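You operate a simulated robot arm through the tools that you are given. There is no shell and no other tool. Be economical: measure what you need, move in short steps, check, and stop when the job is done.

You run a simulated robot arm. Do the job below in one go: nothing can be reset, and whatever is moved stays where it is left.

TASK
Load the LAMP board, latch the frame down and print it.
Fine: carrier on the pins; one stroke; leave the knobs, clamps, cartridge clip and the other boards as they are.

Only the result counts: the job must be done as asked and must still hold three seconds after the hand-in. Knocking over, shifting, dropping, spilling or breaking anything else fails it.

THE ROBOT
A 7-joint arm with a two-finger parallel gripper on a trunk, on a base that drives. Base frame: it is fixed to the floor where the robot stands at the start and does not move with it; the origin is under the middle of the robot, x ahead of it, y to its left, z up. Units: m, degrees, N and s.
With the tool pointing down near the work surface it reaches from about 0.22 to 0.74 m from the robot's upright axis, wherever it stands. Its first joint turns from -166.0 to 166.0 degrees. Places, roughly: blue cartridge [1, 1, 1]; clip lever [0.9, 0.9, 1]; frame lever [0.6, 0.9, 0.9]; left clamp knob [0.8, 0.8, 1.1]; pins of the printer [0.7, 0.7, 0.9]; print head [0.8, 0.9, 1]; printer frame [0.8, 0.7, 0.9]; right clamp knob [0.8, 0.6, 1.1]; t knob [0.5, 0.7, 0.9]; x knob [0.5, 0.8, 0.9]; y knob [0.5, 0.7, 0.9]. Payload 1.57 kg.
Tool frame: the origin (TCP) lies between the finger pads and is the grasp point; the fingertips stand 0.03 m ahead of it; z points along the fingers, y is the line along which they close. The gripper opens to 0.11 m. The fingers are 0.024 m wide and 0.012 m thick; the gripper's body (0.048 by 0.112 m) begins 0.078 m behind the TCP.
Orientation is told as [roll, pitch, yaw] about the base's x, y, z axes, in that order, counted from this pose: with the fingers straight down and closing along the base's y, the tool's x points along the base's -x, its y along +y and its z along -z.

THE INTERFACE
- The arm moves only by the tool send_rows. Its argument "series" is a list of rows, each a list of 7 numbers: the closure in counts, from 0 (fully open) to 255 (shut), then the shift along the base's x, y, z in m, then the turn, a rotation vector about the base's x, y, z in degrees. In form: [[claw, tx, ty, tz, rx, ry, rz], ...]. A call has 1 to 10 rows; each row shifts and turns the commanded pose from where the row before left it. Rows are played at 5 a second. More than 0.05 m and 8.6 degrees between two rows, or a gripper value outside its range, and nothing of the call is played. A pose out of reach is approached as far as the arm can. The call stops where the force on the tool passes 40 N (or 10 N more than at its start, if that is more) or the arm is blocked; 0.2 s more then pass. The fingers move at their own pace (about 0.045 m/s each) and stop on an object; they squeeze with about 36 N. The grip force told is the motor's: it shows also when the fingers shut on nothing. Time passes only in rows, and 0.2 s behind the last, so rows that do not move let the fingers close. The reply holds the time, the measured pose of the TCP, the force on the tool along the base axes, the opening and the grip force, in the units named above and with some noise, with the torque about the TCP (base axes, N m) and any sound that the robot's microphone picked up.
- Cameras (640 x 400 px; columns grow to the right, rows downward): "scene" is now at [0.015, 0.2026, 1.5957]; the picture's right is [0.53, -0.85, 0.00], its down [-0.48, -0.30, -0.82] and it looks along [0.70, 0.44, -0.57] (base axes); focal length 277 px, centre (320, 200). "wrist" rides on the gripper at [0.07, 0.016, -0.141] in the tool frame; the picture's right is [-0.23, 0.97, 0.00], its down [-0.86, -0.20, -0.48] and it looks along [-0.47, -0.11, 0.88] (tool axes); focal length 222 px, centre (320, 200). There is no depth. A picture from a camera that has moved, and an enlarged one, comes with that camera's place and axes in the base frame and with its lens.
- snapshot(camera): a new picture of that camera. No time passes.
- move_column(by): slides the trunk up (or, below 0, down) by that many m; the arm and the scene camera ride with it, the base frame stays. It gives what a move gives, with no picture.
- roll_base(legs): drives the robot by 1 to 6 legs, each [ahead, turn to the left] in m and degrees, along the robot's own axes; the way and the turn of a leg run together, so that a leg with both is an arc; at most 1.5 m and 180 degrees a leg. The arm and the cameras ride along, it lands a little off, and it stops where it bumps. It gives what a move gives.
- head_to(pan, tilt): turns the head with the scene camera to pan (to the left, within 155 degrees either way) and tilt (down, from -29 to 69), counted from straight ahead of the robot. It gives what a move gives.
- inspect(camera, box): a new picture of the part [left, top, right, bottom] of that camera's present view, enlarged. No time passes.
- job_done(): hands the job in; it is judged then, once.

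Go step by step. Nothing tells you exact positions but the pictures and the camera data: compare them with the known pose of the tool, close in by small moves and look again before you grip or let go. The budget is 120 turns and 98 pictures, counting those below and the enlarged ones. Unless the task says otherwise, let go and move clear before handing in.

The tools are called by a JSON object that holds its "api" and its "payload". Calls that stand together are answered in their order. send_rows: Moves the arm, as the interface text tells. Its arguments: {"type":"object","properties":{"series":{"type":"array","items":{"type":"array","items":{"type":"number"}}}},"required":["series"]} The other tools are called the same way: move_column (by) slides the trunk up or down; roll_base (legs) drives the base; head_to (pan, tilt) turns the head that bears the scene camera; snapshot (camera) takes a picture; inspect (camera, box) takes an enlarged picture of a part of a camera's view; job_done () hands the job in.

At the start:

```text
clock: 0.0
tcp_pos: [0.2971, 0.3798, 1.3366]
tcp_rot: [-0.1, 0.1, 0.0]
wrist_force: [0.5, 0.4, -0.3]
wrist_torque: [0.0, -0.03, 0.01]
width: 0.1098
grip_force: 0.1
trunk travel left (down, up): [-0.517, 0.073]
robot x, y, heading: [0.002, -0.0025, -0.1]
head pan, tilt: [32.3, 34.6]
```

scene: 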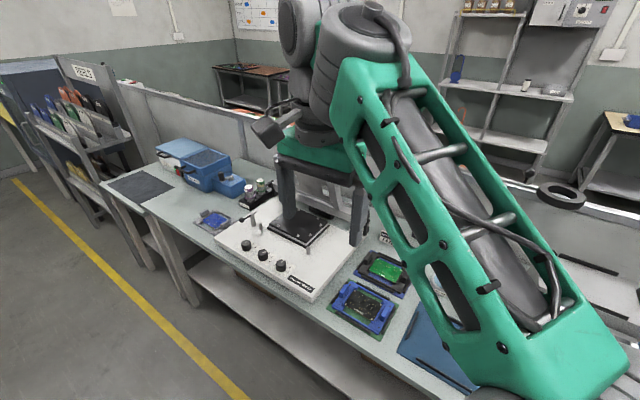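
wrist: 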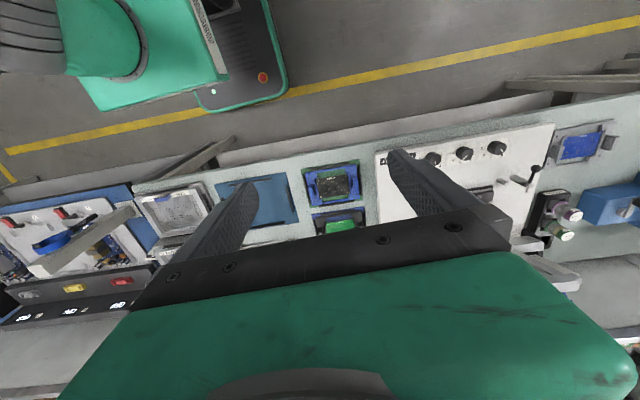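

I see a bench with a stencil/pad printer (white base plate with knobs) and several boards around it. I'll enlarge the pictures to find the LAMP board and the printer's parts.

{"api": "inspect", "payload": {"camera": "scene", "box": [180, 170, 420, 350]}}

{"api": "inspect", "payload": {"camera": "wrist", "box": [120, 120, 380, 290]}}

{"api": "inspect", "payload": {"camera": "wrist", "box": [370, 100, 640, 270]}}

```text
2.22 times, centred on (300, 260) of scene
camera zoom: at [0.015, 0.2026, 1.5957], right [0.53, -0.85, 0.0], down [-0.48, -0.3, -0.82], along [0.7, 0.44, -0.57], focal length 615 px, centre (364, 67)
```

zoom: 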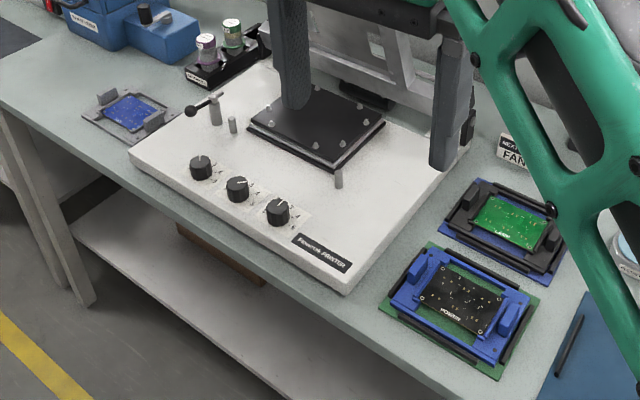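

```text
2.35 times, centred on (250, 205) of wrist
camera zoom: at [0.2276, 0.3971, 1.478], right [0.23, 0.97, 0.0], down [0.86, -0.2, 0.48], along [0.47, -0.11, -0.88], focal length 523 px, centre (485, 188)
```

zoom: 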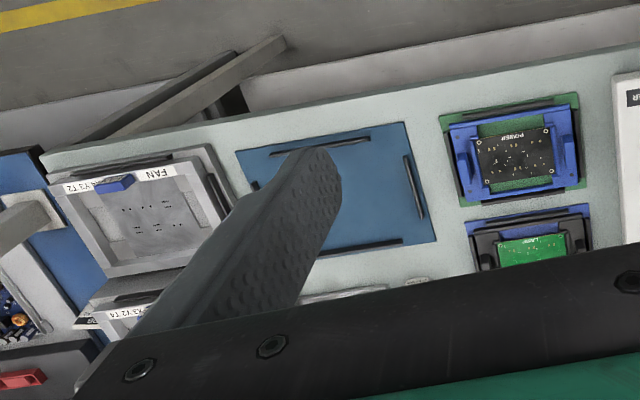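

```text
2.35 times, centred on (505, 185) of wrist
camera zoom: at [0.2276, 0.3971, 1.478], right [0.23, 0.97, 0.0], down [0.86, -0.2, 0.48], along [0.47, -0.11, -0.88], focal length 523 px, centre (-115, 235)
```

zoom: 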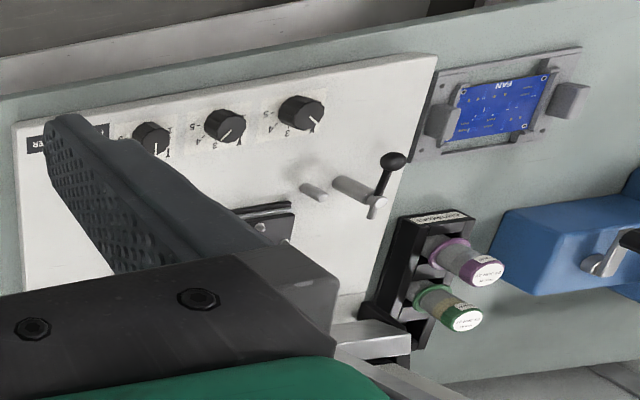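

The LAMP board is the green one in a black carrier near (0.65, 0.36). The arm hides the printer, so I'll look from other head angles, including at the base's clearance.

{"api": "head_to", "payload": {"pan": 60, "tilt": 45}}

{"api": "snapshot", "payload": {"camera": "scene"}}

{"api": "head_to", "payload": {"pan": 0, "tilt": 65}}

{"api": "snapshot", "payload": {"camera": "scene"}}

```text
clock: 0.9
tcp_pos: [0.2977, 0.3804, 1.3374]
tcp_rot: [0.0, 0.0, 0.0]
wrist_force: [-1.5, 0.0, -0.1]
wrist_torque: [-0.01, -0.01, 0.0]
width: 0.11
grip_force: 0.1
trunk travel left (down, up): [-0.517, 0.073]
robot x, y, heading: [0.001, -0.0021, 0.1]
head pan, tilt: [60.0, 45.0]
```

```text
92 pictures are left
camera scene: at [-0.0189, 0.2259, 1.5803], right [0.87, -0.5, 0.0], down [-0.35, -0.61, -0.71], along [0.35, 0.61, -0.71], focal length 277 px, centre (320, 200)
```

scene: 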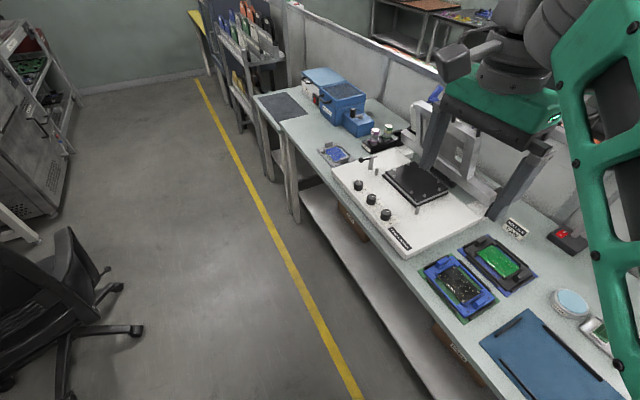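

```text
clock: 2.2
tcp_pos: [0.2979, 0.3799, 1.337]
tcp_rot: [0.0, 0.0, -0.1]
wrist_force: [0.3, -0.4, -0.3]
wrist_torque: [0.02, 0.01, 0.0]
width: 0.1102
grip_force: 0.0
trunk travel left (down, up): [-0.517, 0.073]
robot x, y, heading: [-0.0005, 0.0002, -0.1]
head pan, tilt: [0.0, 65.0]
```

```text
91 pictures are left
camera scene: at [0.0011, 0.1555, 1.5553], right [0.0, -1.0, 0.0], down [-0.91, 0.0, -0.42], along [0.42, 0.0, -0.91], focal length 277 px, centre (320, 200)
```

scene: 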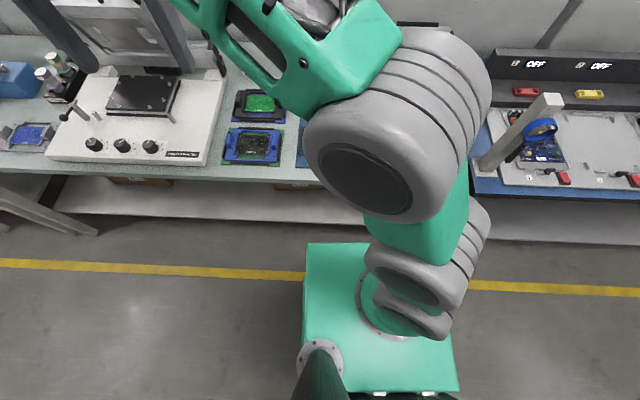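

The robot's base stands close to the bench front, and everything needed lies around y≈0.35–0.9. I'll back off, drive along the bench to y≈0.62 and face it again.

{"api": "roll_base", "payload": {"legs": [[-0.2, 0], [0, 90], [0.62, 0], [0, -90], [0.2, 0]]}}

{"api": "head_to", "payload": {"pan": 10, "tilt": 45}}

{"api": "snapshot", "payload": {"camera": "scene"}}

{"api": "snapshot", "payload": {"camera": "wrist"}}

```text
clock: 15.7
tcp_pos: [0.3035, 0.9926, 1.3365]
tcp_rot: [0.0, 0.0, -0.4]
wrist_force: [0.8, -0.2, -1.2]
wrist_torque: [-0.01, 0.02, 0.0]
width: 0.1099
grip_force: 0.0
trunk travel left (down, up): [-0.517, 0.073]
robot x, y, heading: [0.0041, 0.6132, -0.3]
head pan, tilt: [0.0, 65.0]
```

```text
clock: 16.5
tcp_pos: [0.3025, 0.9911, 1.3373]
tcp_rot: [0.0, -0.1, -0.5]
wrist_force: [0.6, 0.6, -0.2]
wrist_torque: [0.02, -0.01, -0.02]
width: 0.1098
grip_force: 0.0
trunk travel left (down, up): [-0.517, 0.073]
robot x, y, heading: [0.0051, 0.6118, -0.5]
head pan, tilt: [10.0, 45.0]
```

```text
90 pictures are left
camera scene: at [0.0241, 0.7828, 1.5803], right [0.17, -0.99, 0.0], down [-0.7, -0.12, -0.71], along [0.7, 0.12, -0.71], focal length 277 px, centre (320, 200)
```

scene: 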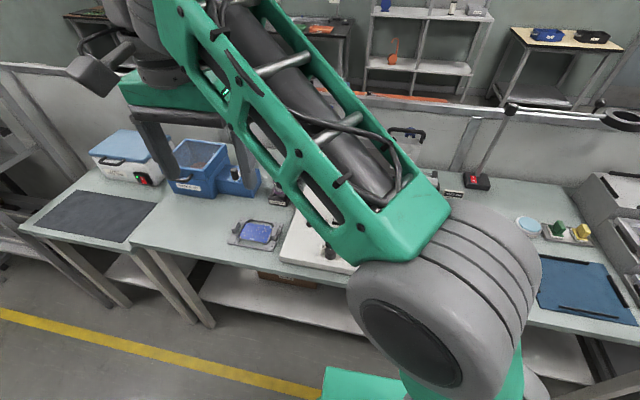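

```text
89 pictures are left
camera wrist: at [0.2327, 1.009, 1.478], right [0.23, 0.97, 0.0], down [0.85, -0.2, 0.48], along [0.47, -0.11, -0.88], focal length 222 px, centre (320, 200)
```

wrist: 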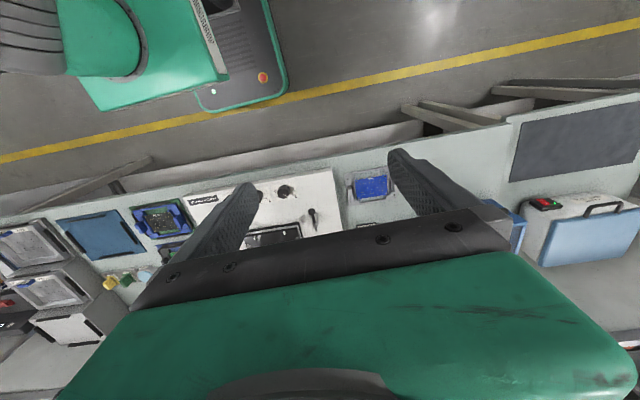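

The arm hides the printer from here. I'll swing it over to the LAMP side, which also brings it nearer to its work.

{"api": "send_rows", "payload": {"series": [[0, 0.04, -0.03, 0, 0, 0, 0], [0, 0.04, -0.03, 0, 0, 0, 0], [0, 0.03, -0.04, 0, 0, 0, 0], [0, 0.03, -0.04, 0, 0, 0, 0], [0, 0.02, -0.045, 0, 0, 0, 0], [0, 0, -0.05, 0, 0, 0, 0], [0, 0, -0.05, 0, 0, 0, 0], [0, 0, -0.05, 0, 0, 0, 0], [0, 0, -0.05, 0, 0, 0, 0], [0, 0, -0.05, 0, 0, 0, 0]]}}

{"api": "send_rows", "payload": {"series": [[0, 0, -0.05, 0, 0, 0, 0], [0, 0, -0.05, 0, 0, 0, 0], [0, 0, -0.05, 0, 0, 0, 0], [0, 0, -0.04, 0, 0, 0, 0], [0, 0, 0, 0, 0, 0, 0]]}}

{"api": "snapshot", "payload": {"camera": "scene"}}

{"api": "snapshot", "payload": {"camera": "wrist"}}

```text
clock: 18.7
tcp_pos: [0.4639, 0.5558, 1.34]
tcp_rot: [0.0, 0.0, -0.3]
wrist_force: [0.2, 0.4, 0.6]
wrist_torque: [0.01, 0.02, 0.02]
width: 0.1101
grip_force: 0.0
trunk travel left (down, up): [-0.517, 0.073]
robot x, y, heading: [0.0058, 0.6123, -0.1]
head pan, tilt: [10.0, 45.0]
```

```text
clock: 19.5
tcp_pos: [0.4649, 0.4191, 1.338]
tcp_rot: [-0.3, -0.4, -0.8]
wrist_force: [2.0, 1.6, -2.2]
wrist_torque: [-0.17, 0.11, -0.11]
width: 0.1098
grip_force: 0.0
trunk travel left (down, up): [-0.517, 0.073]
robot x, y, heading: [-0.0016, 0.6167, -0.6]
head pan, tilt: [10.0, 45.0]
stopped in row 3: the force on the tool passed its limit at 66 N (the readings are from after the stop); the commanded pose is now the measured one
```

```text
88 pictures are left
camera scene: at [0.0241, 0.7837, 1.5802], right [0.17, -0.99, 0.0], down [-0.7, -0.12, -0.71], along [0.7, 0.12, -0.71], focal length 277 px, centre (320, 200)
```

scene: 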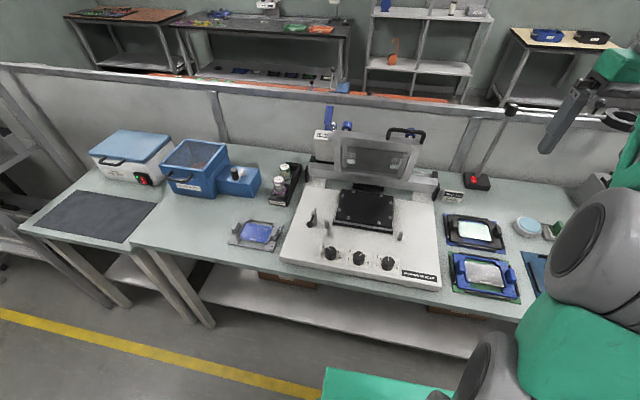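

```text
87 pictures are left
camera wrist: at [0.3932, 0.4375, 1.4784], right [0.24, 0.97, 0.0], down [0.85, -0.21, 0.49], along [0.47, -0.12, -0.87], focal length 222 px, centre (320, 200)
```

wrist: 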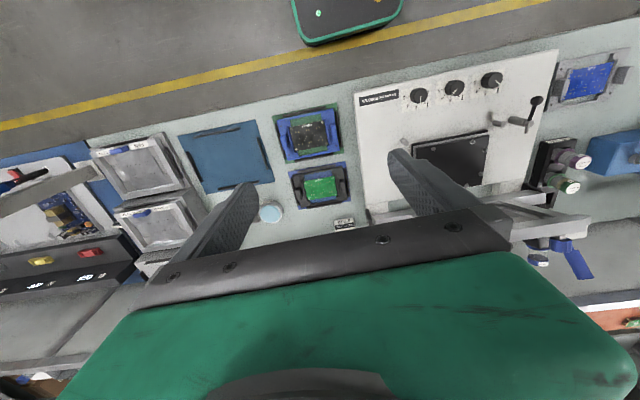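

The move stopped on a force; I need to see whether the gripper touched something (a lamp arm on a pole seems near).

{"api": "inspect", "payload": {"camera": "scene", "box": [440, 40, 640, 260]}}

{"api": "inspect", "payload": {"camera": "scene", "box": [260, 100, 460, 290]}}

{"api": "head_to", "payload": {"pan": -35, "tilt": 20}}

{"api": "snapshot", "payload": {"camera": "scene"}}

```text
1.82 times, centred on (540, 150) of scene
camera zoom: at [0.0241, 0.7837, 1.5802], right [0.17, -0.99, 0.0], down [-0.7, -0.12, -0.71], along [0.7, 0.12, -0.71], focal length 503 px, centre (-80, 291)
```

zoom: 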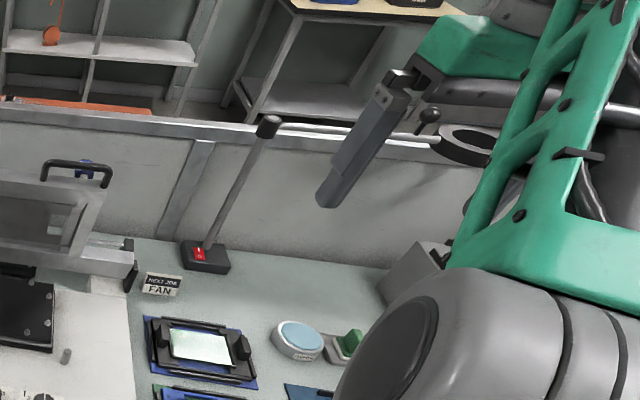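

```text
2.11 times, centred on (360, 195) of scene
camera zoom: at [0.0241, 0.7837, 1.5802], right [0.17, -0.99, 0.0], down [-0.7, -0.12, -0.71], along [0.7, 0.12, -0.71], focal length 583 px, centre (236, 210)
```

zoom: 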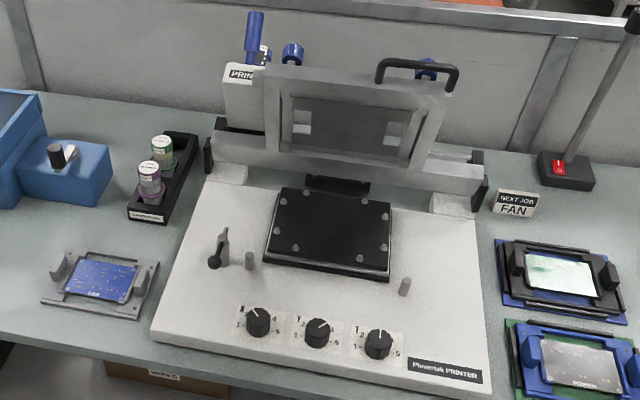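

```text
clock: 20.6
tcp_pos: [0.4652, 0.4181, 1.3378]
tcp_rot: [-0.2, -0.5, -0.7]
wrist_force: [1.0, -2.1, -3.6]
wrist_torque: [0.12, -0.07, 0.1]
width: 0.1098
grip_force: 0.0
trunk travel left (down, up): [-0.517, 0.073]
robot x, y, heading: [0.0001, 0.6127, -0.5]
head pan, tilt: [-35.0, 20.0]
```

```text
84 pictures are left
camera scene: at [0.02, 0.7152, 1.619], right [-0.58, -0.82, 0.0], down [-0.28, 0.2, -0.94], along [0.77, -0.54, -0.34], focal length 277 px, centre (320, 200)
```

scene: 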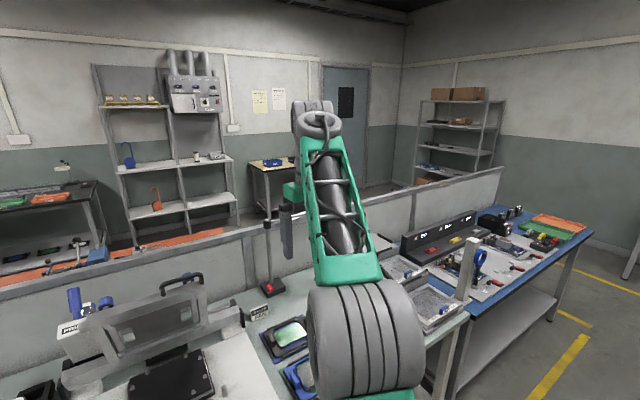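

Nothing looks displaced; the jolt looks like a fast joint movement. I'll look closely at the print head, lever and frame.

{"api": "head_to", "payload": {"pan": -2, "tilt": 38}}

{"api": "inspect", "payload": {"camera": "scene", "box": [220, 100, 320, 170]}}

{"api": "inspect", "payload": {"camera": "scene", "box": [220, 110, 420, 240]}}

{"api": "inspect", "payload": {"camera": "wrist", "box": [340, 60, 600, 290]}}

```text
clock: 21.6
tcp_pos: [0.4645, 0.4178, 1.3384]
tcp_rot: [-0.2, -0.5, -0.7]
wrist_force: [0.8, -0.9, -2.6]
wrist_torque: [0.1, -0.05, 0.05]
width: 0.1099
grip_force: 0.1
trunk travel left (down, up): [-0.517, 0.073]
robot x, y, heading: [0.0024, 0.6147, -0.3]
head pan, tilt: [-2.0, 38.0]
```

```text
5.71 times, centred on (270, 135) of scene
camera zoom: at [0.0303, 0.7654, 1.5906], right [-0.04, -1.0, 0.0], down [-0.61, 0.03, -0.79], along [0.79, -0.03, -0.62], focal length 1582 px, centre (606, 571)
```

zoom: 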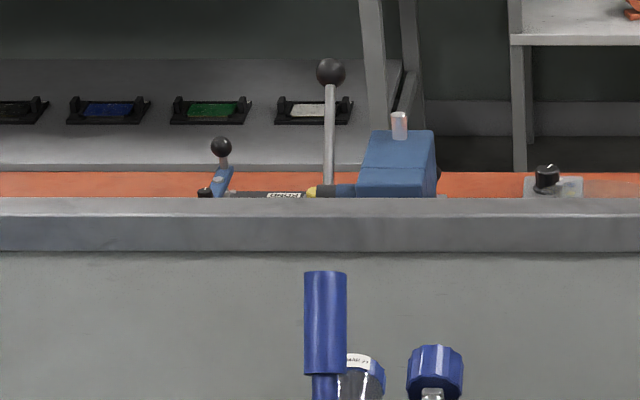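

```text
3.08 times, centred on (320, 175) of scene
camera zoom: at [0.0303, 0.7654, 1.5906], right [-0.04, -1.0, 0.0], down [-0.61, 0.03, -0.79], along [0.79, -0.03, -0.62], focal length 852 px, centre (320, 277)
```

zoom: 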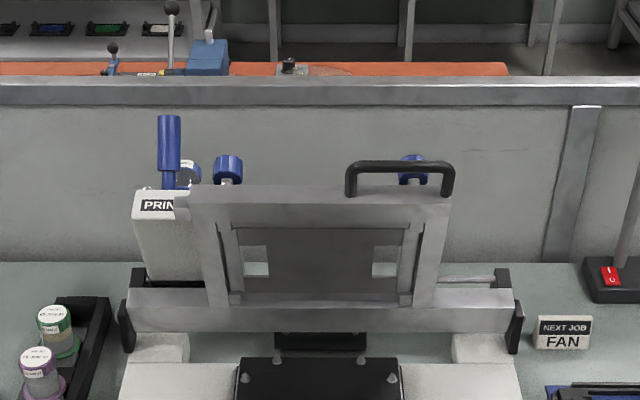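

```text
1.74 times, centred on (470, 175) of wrist
camera zoom: at [0.3934, 0.4365, 1.478], right [0.24, 0.97, 0.0], down [0.85, -0.21, 0.49], along [0.47, -0.12, -0.87], focal length 386 px, centre (59, 244)
```

zoom: 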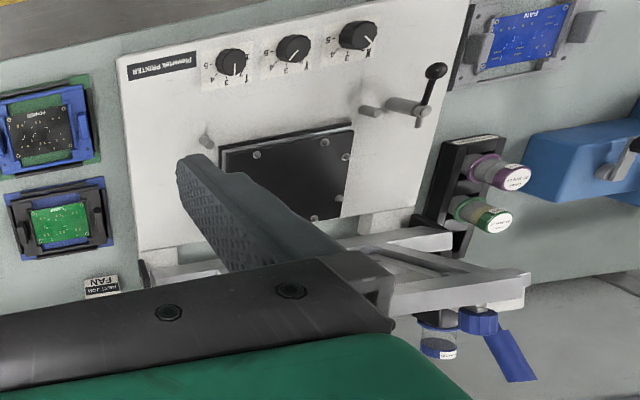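

The print head sits behind the raised frame on the left, with a blue handle. I'll bring the wrist camera across to see it from above.

{"api": "send_rows", "payload": {"series": [[0, 0, 0.05, 0, 0, 0, 0], [0, 0, 0.05, 0, 0, 0, 0], [0, 0, 0.05, 0, 0, 0, 0], [0, 0, 0.05, 0, 0, 0, 0], [0, 0, 0.05, 0, 0, 0, 0], [0, 0.02, 0.05, 0.01, 0, 0, 0], [0, 0.02, 0.05, 0.01, 0, 0, 0], [0, 0.02, 0.05, 0.01, 0, 0, 0], [0, 0.02, 0.05, 0.01, 0, 0, 0], [0, 0, 0, 0, 0, 0, 0]]}}

{"api": "snapshot", "payload": {"camera": "wrist"}}

{"api": "snapshot", "payload": {"camera": "scene"}}

```text
refused: row 6 steps farther than a row can; nothing moved
```

```text
80 pictures are left
camera wrist: at [0.3934, 0.4365, 1.478], right [0.24, 0.97, 0.0], down [0.85, -0.21, 0.49], along [0.47, -0.12, -0.87], focal length 222 px, centre (320, 200)
```

wrist: 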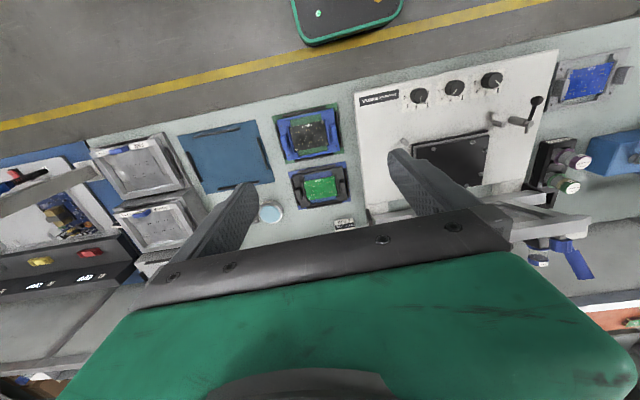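

```text
79 pictures are left
camera scene: at [0.0303, 0.7654, 1.5906], right [-0.04, -1.0, 0.0], down [-0.61, 0.03, -0.79], along [0.79, -0.03, -0.62], focal length 277 px, centre (320, 200)
```

scene: 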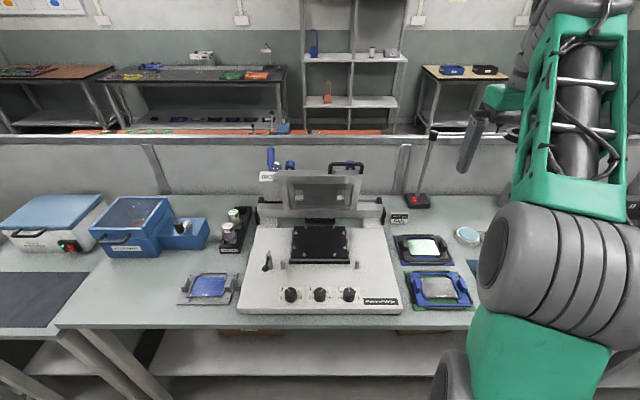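

I'll move in legal steps.

{"api": "send_rows", "payload": {"series": [[0, 0, 0.05, 0, 0, 0, 0], [0, 0, 0.05, 0, 0, 0, 0], [0, 0, 0.05, 0, 0, 0, 0], [0, 0, 0.05, 0, 0, 0, 0], [0, 0, 0.05, 0, 0, 0, 0], [0, 0, 0.05, 0, 0, 0, 0], [0, 0.01, 0.045, 0.01, 0, 0, 0], [0, 0.01, 0.045, 0.01, 0, 0, 0], [0, 0.01, 0.045, 0.01, 0, 0, 0], [0, 0.01, 0.045, 0.01, 0, 0, 0]]}}

{"api": "snapshot", "payload": {"camera": "wrist"}}

```text
clock: 23.8
tcp_pos: [0.4784, 0.8434, 1.3359]
tcp_rot: [-0.1, -0.6, -0.8]
wrist_force: [-0.4, -0.5, 0.0]
wrist_torque: [0.04, -0.03, 0.0]
width: 0.11
grip_force: 0.0
out of reach, approached as far as the arm can: row 8, 9, 10
trunk travel left (down, up): [-0.517, 0.073]
robot x, y, heading: [0.0055, 0.6149, -0.2]
head pan, tilt: [-2.0, 38.0]
```

```text
78 pictures are left
camera wrist: at [0.4073, 0.8625, 1.4753], right [0.24, 0.97, 0.0], down [0.85, -0.21, 0.49], along [0.47, -0.12, -0.87], focal length 222 px, centre (320, 200)
```

wrist: 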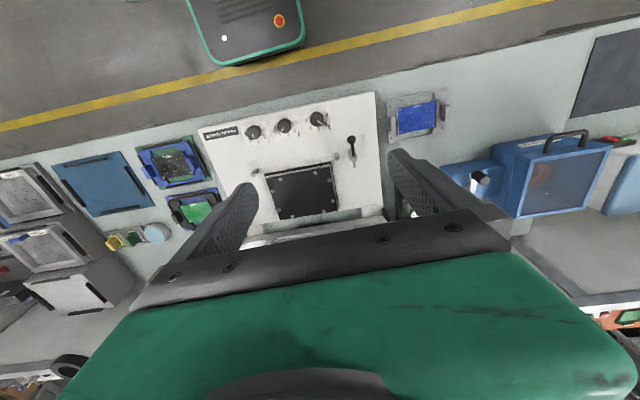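

The gripper hides the print head from this side. I'll yaw the tool about −85° so that the camera sits on the left and looks over the head.

{"api": "send_rows", "payload": {"series": [[0, 0, 0, 0, 0, 0, -8.5], [0, 0, 0, 0, 0, 0, -8.5], [0, 0, 0, 0, 0, 0, -8.5], [0, 0, 0, 0, 0, 0, -8.5], [0, 0, 0, 0, 0, 0, -8.5], [0, 0, 0, 0, 0, 0, -8.5], [0, 0, 0, 0, 0, 0, -8.5], [0, 0, 0, 0, 0, 0, -8.5], [0, 0, 0, 0, 0, 0, -8.5], [0, 0, 0, 0, 0, 0, -8.5]]}}

{"api": "snapshot", "payload": {"camera": "wrist"}}

```text
clock: 26.0
tcp_pos: [0.4807, 0.8453, 1.3306]
tcp_rot: [-0.1, -0.6, -85.9]
wrist_force: [-0.8, -0.3, -0.5]
wrist_torque: [0.01, -0.02, 0.0]
width: 0.1098
grip_force: 0.2
out of reach, approached as far as the arm can: row 9
trunk travel left (down, up): [-0.517, 0.073]
robot x, y, heading: [0.0034, 0.6138, -0.3]
head pan, tilt: [-2.0, 38.0]
```

```text
77 pictures are left
camera wrist: at [0.4908, 0.9174, 1.4702], right [0.99, -0.16, 0.0], down [-0.14, -0.86, 0.49], along [-0.08, -0.48, -0.87], focal length 222 px, centre (320, 200)
```

wrist: 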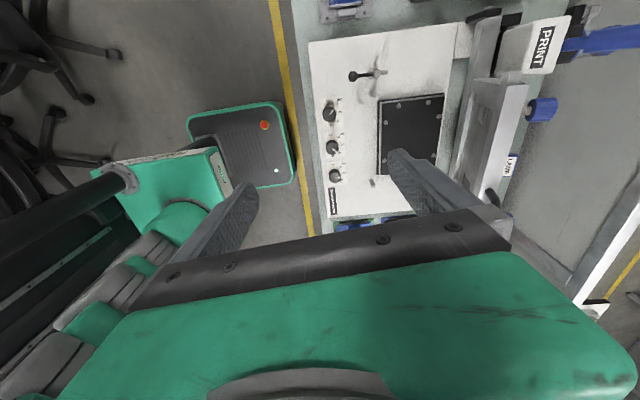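

{"api": "inspect", "payload": {"camera": "wrist", "box": [430, 0, 640, 230]}}

```text
1.74 times, centred on (535, 115) of wrist
camera zoom: at [0.4908, 0.9174, 1.4702], right [0.99, -0.16, 0.0], down [-0.14, -0.86, 0.49], along [-0.08, -0.48, -0.87], focal length 386 px, centre (-54, 348)
```

zoom: 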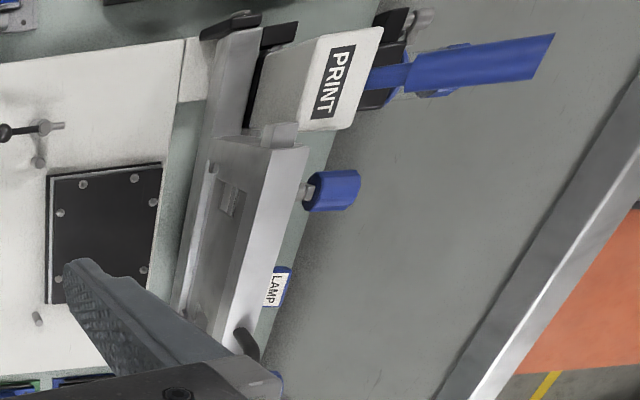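

The stencil in the frame is labelled LAMP, and the print head with its blue handle rides at the frame's left. Now I go for the LAMP carrier and look at it closely.

{"api": "send_rows", "payload": {"series": [[0, -0.003, -0.043, -0.013, 0, 0, 8.5], [0, -0.003, -0.043, -0.013, 0, 0, 8.5], [0, -0.003, -0.043, -0.013, 0, 0, 8.5], [0, -0.003, -0.043, -0.013, 0, 0, 8.5], [0, -0.003, -0.043, -0.013, 0, 0, 8.5], [0, -0.003, -0.043, -0.013, 0, 0, 8.5], [0, -0.003, -0.043, -0.013, 0, 0, 8.5], [0, -0.003, -0.043, -0.013, 0, 0, 8.5], [0, -0.003, -0.043, -0.013, 0, 0, 8.5], [0, -0.003, -0.043, -0.013, 0, 0, 8.5]]}}

{"api": "send_rows", "payload": {"series": [[0, 0.03, 0, -0.02, 0, 0, 0], [0, 0.03, 0, -0.03, 0, 0, 0], [0, 0.02, 0, -0.03, 0, 0, 0], [0, 0, 0, 0, 0, 0, 0]]}}

{"api": "snapshot", "payload": {"camera": "wrist"}}

```text
clock: 28.2
tcp_pos: [0.4491, 0.4159, 1.1977]
tcp_rot: [-0.2, -0.5, -0.7]
wrist_force: [-0.1, 0.0, 0.7]
wrist_torque: [0.0, 0.01, 0.02]
width: 0.1101
grip_force: 0.0
trunk travel left (down, up): [-0.517, 0.073]
robot x, y, heading: [0.0039, 0.6133, -0.3]
head pan, tilt: [-2.0, 38.0]
```

```text
clock: 29.2
tcp_pos: [0.5299, 0.4139, 1.1158]
tcp_rot: [-0.1, -0.6, -0.7]
wrist_force: [0.8, 0.4, -0.5]
wrist_torque: [-0.01, 0.02, -0.03]
width: 0.1101
grip_force: 0.1
trunk travel left (down, up): [-0.517, 0.073]
robot x, y, heading: [0.0022, 0.6145, -0.4]
head pan, tilt: [-2.0, 38.0]
```

```text
75 pictures are left
camera wrist: at [0.4588, 0.4322, 1.2568], right [0.24, 0.97, 0.0], down [0.85, -0.21, 0.49], along [0.47, -0.12, -0.87], focal length 222 px, centre (320, 200)
```

wrist: 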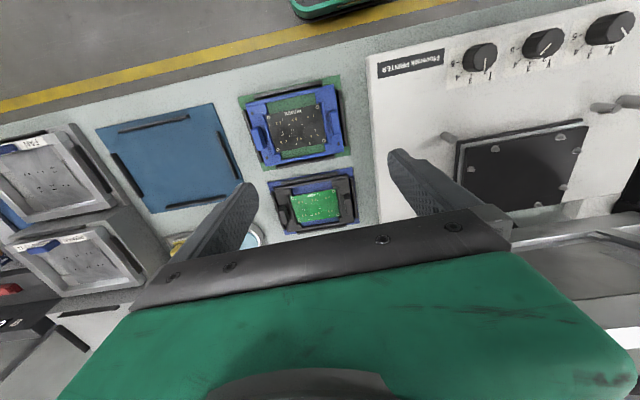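

{"api": "inspect", "payload": {"camera": "wrist", "box": [230, 70, 390, 250]}}

{"api": "inspect", "payload": {"camera": "wrist", "box": [420, 80, 640, 240]}}

{"api": "inspect", "payload": {"camera": "scene", "box": [380, 210, 500, 310]}}

```text
2.22 times, centred on (310, 160) of wrist
camera zoom: at [0.4588, 0.4322, 1.2568], right [0.24, 0.97, 0.0], down [0.85, -0.21, 0.49], along [0.47, -0.12, -0.87], focal length 494 px, centre (342, 289)
```

zoom: 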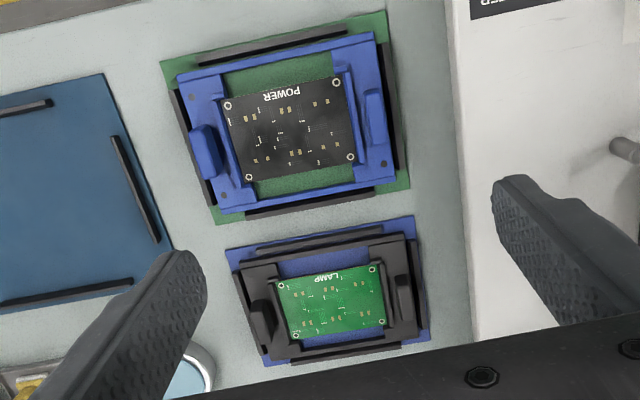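

```text
2.50 times, centred on (530, 160) of wrist
camera zoom: at [0.4588, 0.4322, 1.2568], right [0.24, 0.97, 0.0], down [0.85, -0.21, 0.49], along [0.47, -0.12, -0.87], focal length 555 px, centre (-205, 300)
```

zoom: 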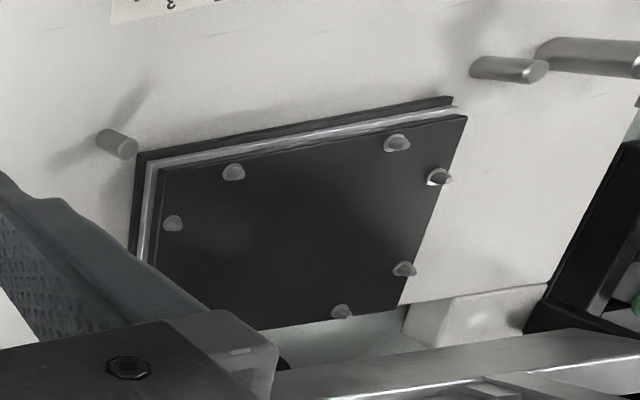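

```text
4.00 times, centred on (440, 260) of scene
camera zoom: at [0.0305, 0.7654, 1.5906], right [-0.04, -1.0, 0.0], down [-0.62, 0.03, -0.79], along [0.79, -0.03, -0.62], focal length 1107 px, centre (-160, -40)
```

zoom: 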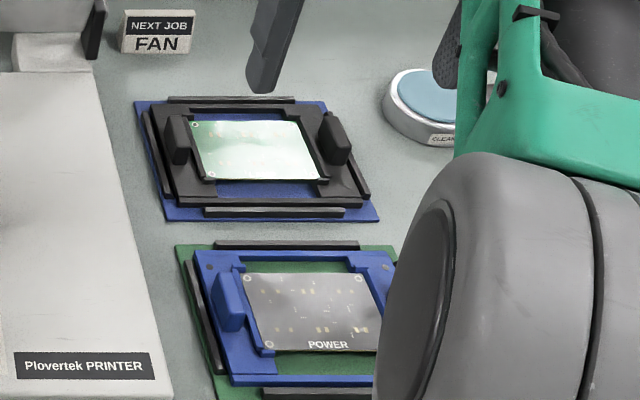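

The carrier has two upright ears, one at each end, and the printer plate has a fence of eight domed pins. I triangulate the carrier centre at about (0.70, 0.36, 0.84) and the left ear at about (0.70, 0.43). I'll move closer to check this.

{"api": "send_rows", "payload": {"series": [[140, 0.04, 0.005, -0.02, 0, 0, 0], [140, 0.04, 0.005, -0.025, 0, 0, 0], [140, 0.04, 0.005, -0.025, 0, 0, 0.7], [140, 0.03, 0, -0.03, 0, 0, 0], [140, 0, 0, 0, 0, 0, 0]]}}

{"api": "snapshot", "payload": {"camera": "wrist"}}

{"api": "inspect", "payload": {"camera": "scene", "box": [380, 180, 500, 280]}}

```text
clock: 30.4
tcp_pos: [0.6805, 0.4288, 1.0198]
tcp_rot: [-0.2, -0.4, 0.0]
wrist_force: [0.4, -0.1, -0.1]
wrist_torque: [0.02, 0.01, 0.0]
width: 0.0498
grip_force: 0.0
trunk travel left (down, up): [-0.517, 0.073]
robot x, y, heading: [0.0002, 0.6136, -0.3]
head pan, tilt: [-2.0, 38.0]
```

```text
71 pictures are left
camera wrist: at [0.6095, 0.4459, 1.1594], right [0.23, 0.97, 0.0], down [0.85, -0.2, 0.49], along [0.47, -0.11, -0.87], focal length 222 px, centre (320, 200)
```

wrist: 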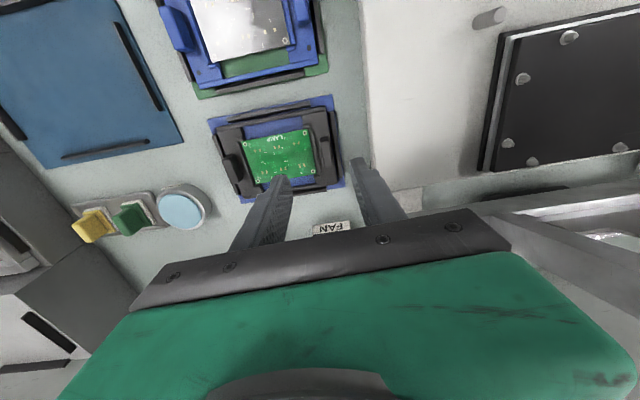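

```text
4.00 times, centred on (440, 230) of scene
camera zoom: at [0.0305, 0.7654, 1.5906], right [-0.04, -1.0, 0.0], down [-0.62, 0.03, -0.79], along [0.79, -0.03, -0.62], focal length 1107 px, centre (-160, 80)
```

zoom: 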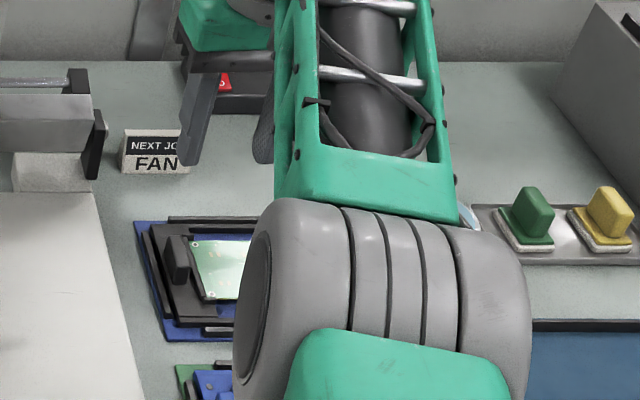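

{"api": "inspect", "payload": {"camera": "wrist", "box": [200, 90, 380, 210]}}

```text
3.33 times, centred on (290, 150) of wrist
camera zoom: at [0.6095, 0.4459, 1.1594], right [0.23, 0.97, 0.0], down [0.85, -0.2, 0.49], along [0.47, -0.11, -0.87], focal length 740 px, centre (420, 367)
```

zoom: 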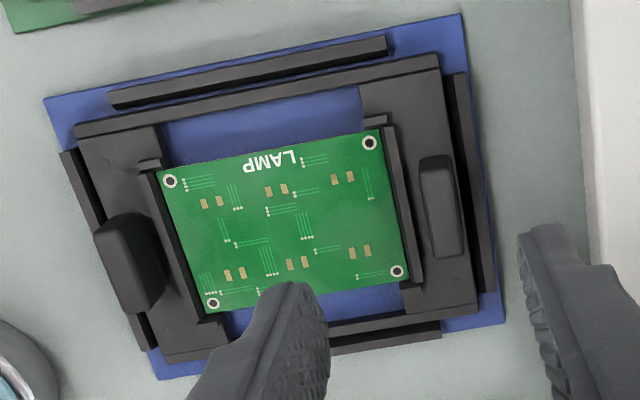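

The view is clear now: the left ear is at about (0.698, 0.434) and the carrier is yawed about −3.5°. I'll line up above the ear and go down part of the way.

{"api": "send_rows", "payload": {"series": [[140, 0.009, 0.003, -0.02, 0, 0, -1.7], [140, 0.009, 0.003, -0.03, 0, 0, -1.8], [140, 0, 0, -0.03, 0, 0, 0], [140, 0, 0, -0.025, 0, 0, 0], [140, 0, 0, 0, 0, 0, 0]]}}

{"api": "inspect", "payload": {"camera": "wrist", "box": [200, 60, 420, 210]}}

{"api": "inspect", "payload": {"camera": "scene", "box": [380, 200, 460, 270]}}

```text
clock: 31.6
tcp_pos: [0.6959, 0.4361, 0.9152]
tcp_rot: [-0.2, -0.5, -3.6]
wrist_force: [-0.4, -0.1, 0.7]
wrist_torque: [0.01, 0.03, 0.0]
width: 0.0497
grip_force: 0.0
trunk travel left (down, up): [-0.517, 0.073]
robot x, y, heading: [-0.0018, 0.6126, -0.6]
head pan, tilt: [-2.0, 38.0]
```

```text
2.67 times, centred on (310, 135) of wrist
camera zoom: at [0.6258, 0.4576, 1.0553], right [0.29, 0.96, 0.0], down [0.84, -0.25, 0.49], along [0.47, -0.14, -0.87], focal length 592 px, centre (347, 373)
```

zoom: 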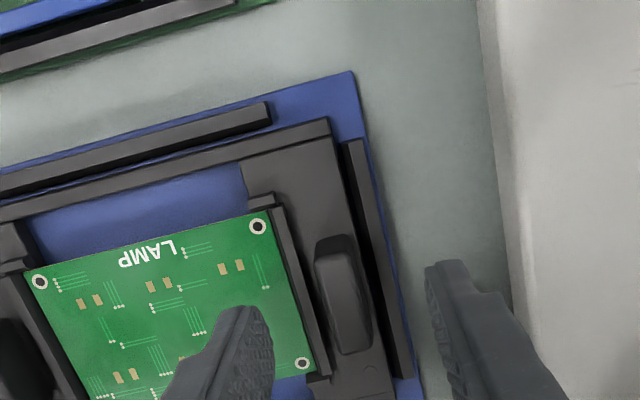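

```text
5.71 times, centred on (420, 235) of scene
camera zoom: at [0.0305, 0.7655, 1.5906], right [-0.04, -1.0, 0.0], down [-0.62, 0.03, -0.79], along [0.79, -0.03, -0.62], focal length 1582 px, centre (-251, 0)
```

zoom: 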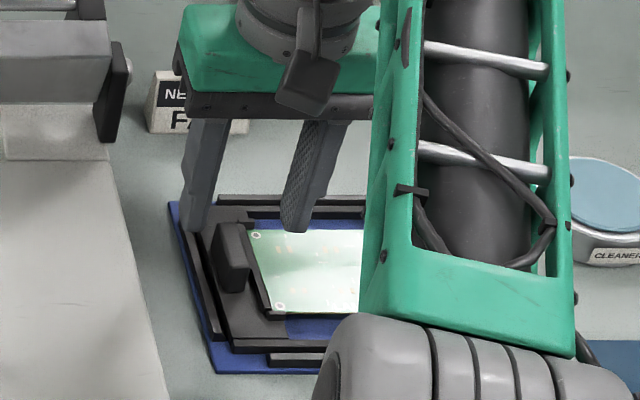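

The ear's top is near z≈0.852 at (0.703, 0.433). I'll correct by a few mm and lower the tips to either side of it.

{"api": "send_rows", "payload": {"series": [[140, 0.007, -0.003, -0.02, 0, 0, 0], [140, 0, 0, -0.015, 0, 0, 0], [140, 0, 0, -0.01, 0, 0, 0], [140, 0, 0, 0, 0, 0, 0]]}}

{"api": "inspect", "payload": {"camera": "wrist", "box": [200, 60, 420, 210]}}

{"api": "inspect", "payload": {"camera": "scene", "box": [380, 200, 460, 270]}}

```text
clock: 32.6
tcp_pos: [0.7037, 0.4317, 0.8704]
tcp_rot: [-0.1, -0.4, -3.4]
wrist_force: [0.0, -0.3, -0.4]
wrist_torque: [0.0, -0.01, -0.03]
width: 0.0497
grip_force: 0.1
trunk travel left (down, up): [-0.517, 0.073]
robot x, y, heading: [0.0041, 0.6123, -0.1]
head pan, tilt: [-2.0, 38.0]
```

```text
2.67 times, centred on (310, 135) of wrist
camera zoom: at [0.6332, 0.4541, 1.0112], right [0.29, 0.96, 0.0], down [0.84, -0.25, 0.49], along [0.47, -0.14, -0.87], focal length 592 px, centre (347, 373)
```

zoom: 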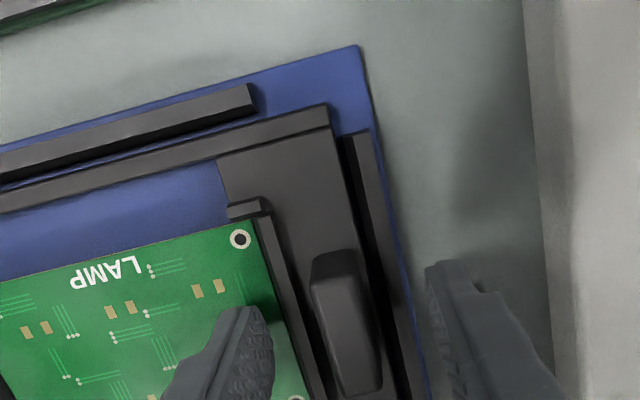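

```text
5.71 times, centred on (420, 235) of scene
camera zoom: at [0.0304, 0.7654, 1.5906], right [-0.04, -1.0, 0.0], down [-0.62, 0.03, -0.79], along [0.79, -0.03, -0.62], focal length 1582 px, centre (-251, 0)
```

zoom: 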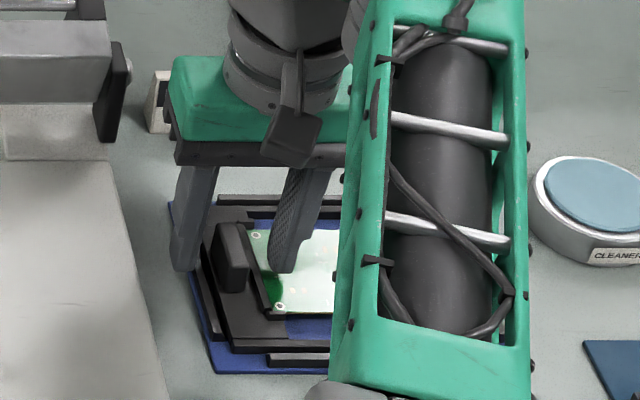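

The tips are beside the ear. I'll narrow the opening and lower a few mm more, watching the force, before I close.

{"api": "send_rows", "payload": {"series": [[190, 0.002, 0, 0, 0, 0, 0], [190, 0, 0, 0, 0, 0, 0], [190, 0, 0, -0.003, 0, 0, 0], [190, 0, 0, -0.003, 0, 0, 0], [190, 0, 0, 0, 0, 0, 0]]}}

{"api": "inspect", "payload": {"camera": "wrist", "box": [240, 120, 380, 220]}}

{"api": "inspect", "payload": {"camera": "scene", "box": [390, 215, 440, 265]}}

```text
clock: 33.8
tcp_pos: [0.7058, 0.4323, 0.8681]
tcp_rot: [-0.4, -0.8, -3.5]
wrist_force: [-1.4, -0.3, 20.9]
wrist_torque: [-0.4, 0.3, 0.02]
width: 0.0282
grip_force: 0.4
trunk travel left (down, up): [-0.517, 0.073]
robot x, y, heading: [0.0026, 0.6148, -0.3]
head pan, tilt: [-2.0, 38.0]
```

```text
4.00 times, centred on (310, 170) of wrist
camera zoom: at [0.6348, 0.4544, 1.0084], right [0.29, 0.96, 0.0], down [0.83, -0.25, 0.49], along [0.47, -0.14, -0.87], focal length 888 px, centre (360, 320)
```

zoom: 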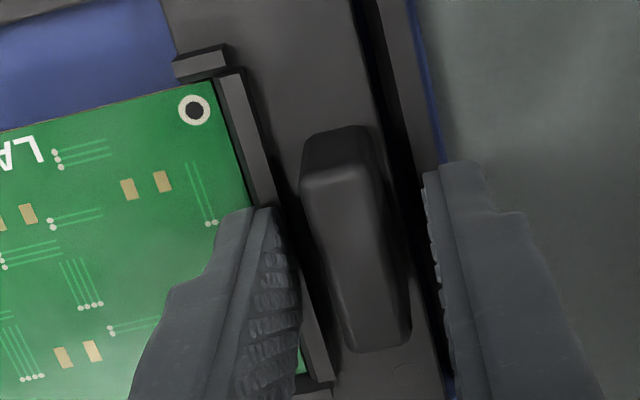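

```text
8.00 times, centred on (415, 240) of scene
camera zoom: at [0.0278, 0.7661, 1.5909], right [-0.04, -1.0, 0.0], down [-0.61, 0.03, -0.79], along [0.79, -0.03, -0.61], focal length 2214 px, centre (-440, -120)
```

zoom: 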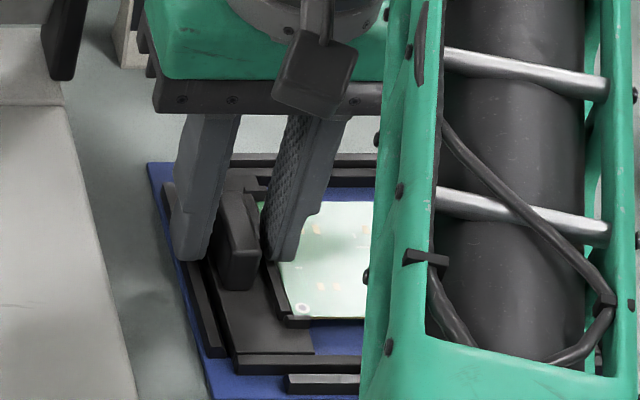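

The inner finger touched the lip (21 N). I'll raise it about 5 mm and close on the ear.

{"api": "send_rows", "payload": {"series": [[190, 0, 0, 0.005, 0, 0, 0], [215, 0, 0, 0, 0, 0, 0], [235, 0, 0, 0, 0, 0, 0], [255, 0, 0, 0, 0, 0, 0], [255, 0, 0, 0, 0, 0, 0], [255, 0, 0, 0, 0, 0, 0]]}}

{"api": "inspect", "payload": {"camera": "wrist", "box": [200, 80, 380, 220]}}

```text
clock: 35.2
tcp_pos: [0.706, 0.4337, 0.8697]
tcp_rot: [-0.2, -0.6, -3.5]
wrist_force: [-1.0, 0.4, 2.9]
wrist_torque: [0.1, 0.09, 0.06]
width: 0.013
grip_force: 29.8
trunk travel left (down, up): [-0.517, 0.073]
robot x, y, heading: [0.0028, 0.6131, -0.4]
head pan, tilt: [-2.0, 38.0]
```

```text
2.86 times, centred on (290, 150) of wrist
camera zoom: at [0.6358, 0.4552, 1.0093], right [0.29, 0.96, 0.0], down [0.84, -0.25, 0.49], along [0.47, -0.14, -0.87], focal length 635 px, centre (406, 343)
```

zoom: 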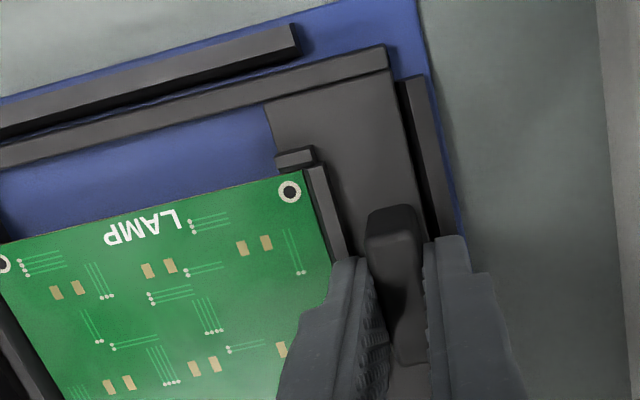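

The ear is held at 13 mm. I'll lift gently and check that the carrier comes up level.

{"api": "send_rows", "payload": {"series": [[255, 0, 0, 0.005, 0, 0, 0], [255, 0, 0, 0.01, 0, 0, 0], [255, 0, 0, 0.02, 0, 0, 0], [255, 0, 0, 0.02, 0, 0, 0], [255, 0, 0, 0, 0, 0, 0]]}}

{"api": "snapshot", "payload": {"camera": "wrist"}}

{"api": "inspect", "payload": {"camera": "scene", "box": [380, 190, 460, 270]}}

```text
clock: 36.4
tcp_pos: [0.7076, 0.4328, 0.9251]
tcp_rot: [-0.2, -0.5, -3.5]
wrist_force: [-0.2, -0.1, -1.4]
wrist_torque: [0.05, -0.01, 0.0]
width: 0.0133
grip_force: 30.4
trunk travel left (down, up): [-0.517, 0.073]
robot x, y, heading: [0.0028, 0.6105, -0.6]
head pan, tilt: [-2.0, 38.0]
```

```text
61 pictures are left
camera wrist: at [0.6369, 0.4542, 1.0645], right [0.29, 0.96, 0.0], down [0.84, -0.25, 0.49], along [0.47, -0.14, -0.87], focal length 222 px, centre (320, 200)
```

wrist: 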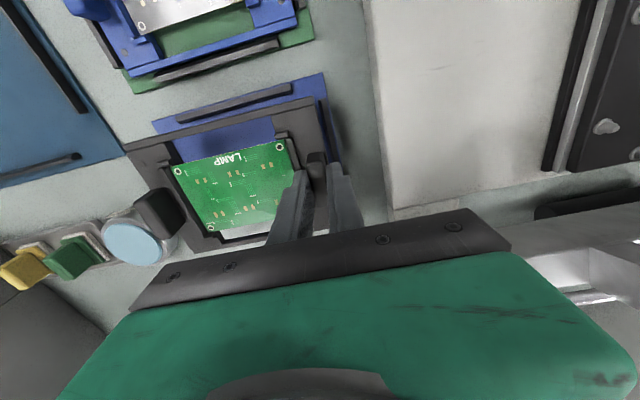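

```text
5.00 times, centred on (420, 230) of scene
camera zoom: at [0.0304, 0.7654, 1.5906], right [-0.04, -1.0, 0.0], down [-0.62, 0.03, -0.79], along [0.79, -0.03, -0.62], focal length 1384 px, centre (-180, 50)
```

zoom: 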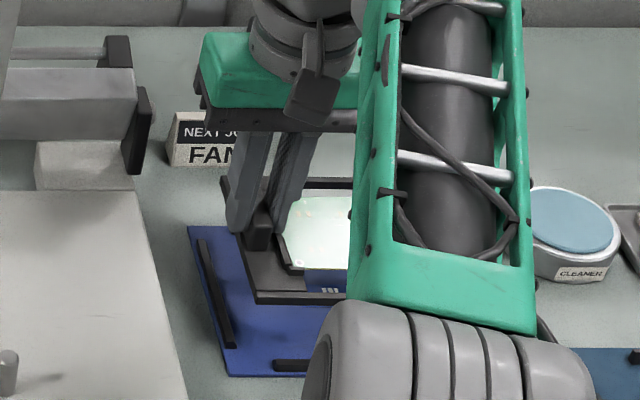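

The carrier is up and level, about 0.15 kg. I'll raise it more and carry it over the printer plate.

{"api": "send_rows", "payload": {"series": [[255, 0, 0, 0.03, 0, 0, 0], [255, -0.01, 0.0, 0.03, 0, 0, 0], [255, -0.01, 0.02, 0.03, 0, 0, 0], [255, 0, 0.045, 0, 0, 0, 0], [255, 0, 0.045, 0, 0, 0, 0], [255, 0, 0.045, 0, 0, 0, 0], [255, 0, 0.045, 0, 0, 0, 0], [255, 0, 0.045, 0, 0, 0, 0], [255, 0, 0.04, 0, 0, 0, 0], [255, 0, 0, 0, 0, 0, 0]]}}

{"api": "snapshot", "payload": {"camera": "wrist"}}

{"api": "snapshot", "payload": {"camera": "scene"}}

```text
clock: 37.9
tcp_pos: [0.6877, 0.5921, 1.0136]
tcp_rot: [-0.3, -0.3, -4.8]
wrist_force: [-0.5, -4.9, -1.1]
wrist_torque: [0.63, -0.06, -0.18]
width: 0.0132
grip_force: 30.2
trunk travel left (down, up): [-0.517, 0.073]
robot x, y, heading: [0.0043, 0.6092, -0.6]
head pan, tilt: [-2.0, 38.0]
stopped in row 7: the force on the tool passed its limit at 47 N (the readings are from after the stop); the commanded pose is now the measured one
```

```text
59 pictures are left
camera wrist: at [0.6187, 0.6155, 1.1546], right [0.31, 0.95, -0.01], down [0.83, -0.27, 0.48], along [0.46, -0.15, -0.88], focal length 222 px, centre (320, 200)
```

wrist: 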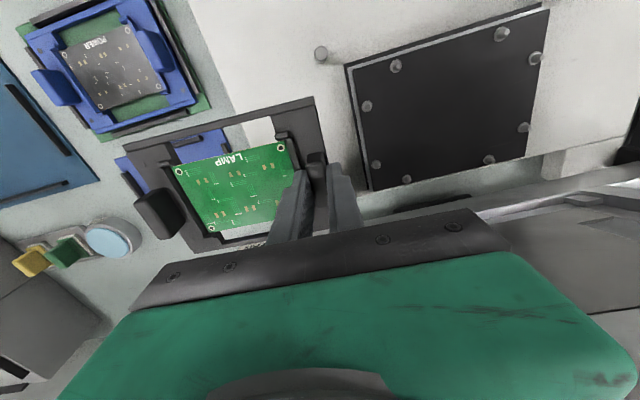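

```text
58 pictures are left
camera scene: at [0.0307, 0.7659, 1.5905], right [-0.04, -1.0, 0.0], down [-0.62, 0.03, -0.79], along [0.79, -0.03, -0.62], focal length 277 px, centre (320, 200)
```

scene: 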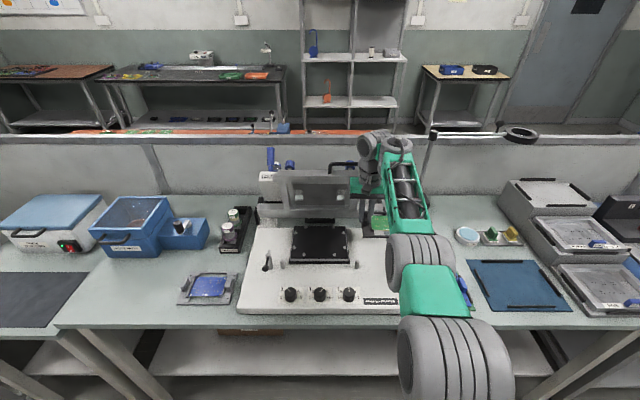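

The gripper's body bumped something on the right side of the raised frame. I'll back off and look at it closely.

{"api": "send_rows", "payload": {"series": [[255, 0, -0.02, 0, 0, 0, 1.2], [255, -0.01, -0.03, 0.01, 0, 0, 0], [255, 0, 0, 0, 0, 0, 0]]}}

{"api": "inspect", "payload": {"camera": "scene", "box": [250, 140, 430, 260]}}

{"api": "inspect", "payload": {"camera": "wrist", "box": [320, 0, 640, 260]}}

```text
clock: 38.7
tcp_pos: [0.6786, 0.5431, 1.0234]
tcp_rot: [-0.2, -0.3, -3.4]
wrist_force: [0.3, 0.6, -0.8]
wrist_torque: [0.07, -0.03, -0.03]
width: 0.0133
grip_force: 30.1
trunk travel left (down, up): [-0.517, 0.073]
robot x, y, heading: [0.004, 0.6128, -0.5]
head pan, tilt: [-2.0, 38.0]
```

```text
3.33 times, centred on (340, 200) of scene
camera zoom: at [0.0303, 0.7652, 1.5906], right [-0.04, -1.0, 0.0], down [-0.62, 0.03, -0.79], along [0.79, -0.03, -0.62], focal length 922 px, centre (253, 200)
```

zoom: 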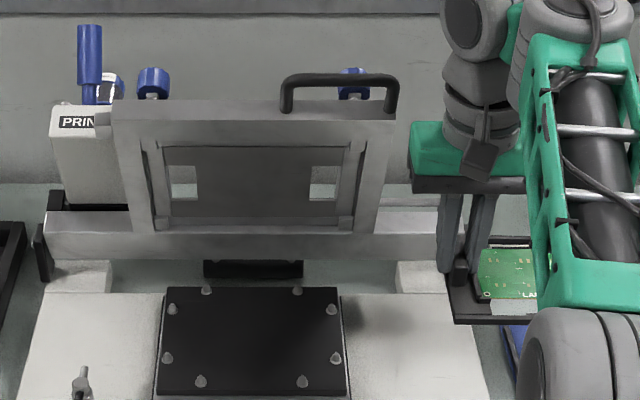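

```text
1.54 times, centred on (480, 130) of wrist
camera zoom: at [0.6084, 0.5648, 1.1639], right [0.28, 0.96, 0.0], down [0.84, -0.25, 0.48], along [0.46, -0.14, -0.88], focal length 342 px, centre (74, 308)
```

zoom: 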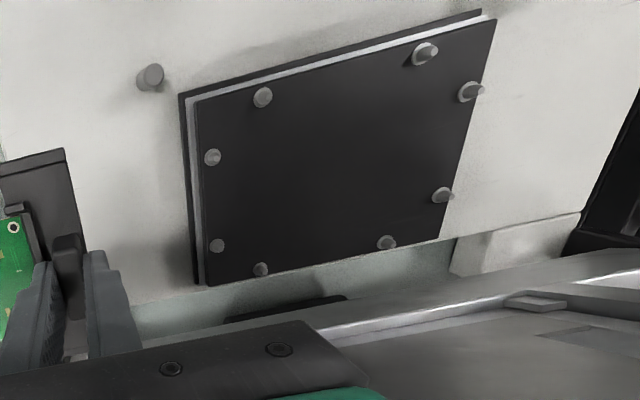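

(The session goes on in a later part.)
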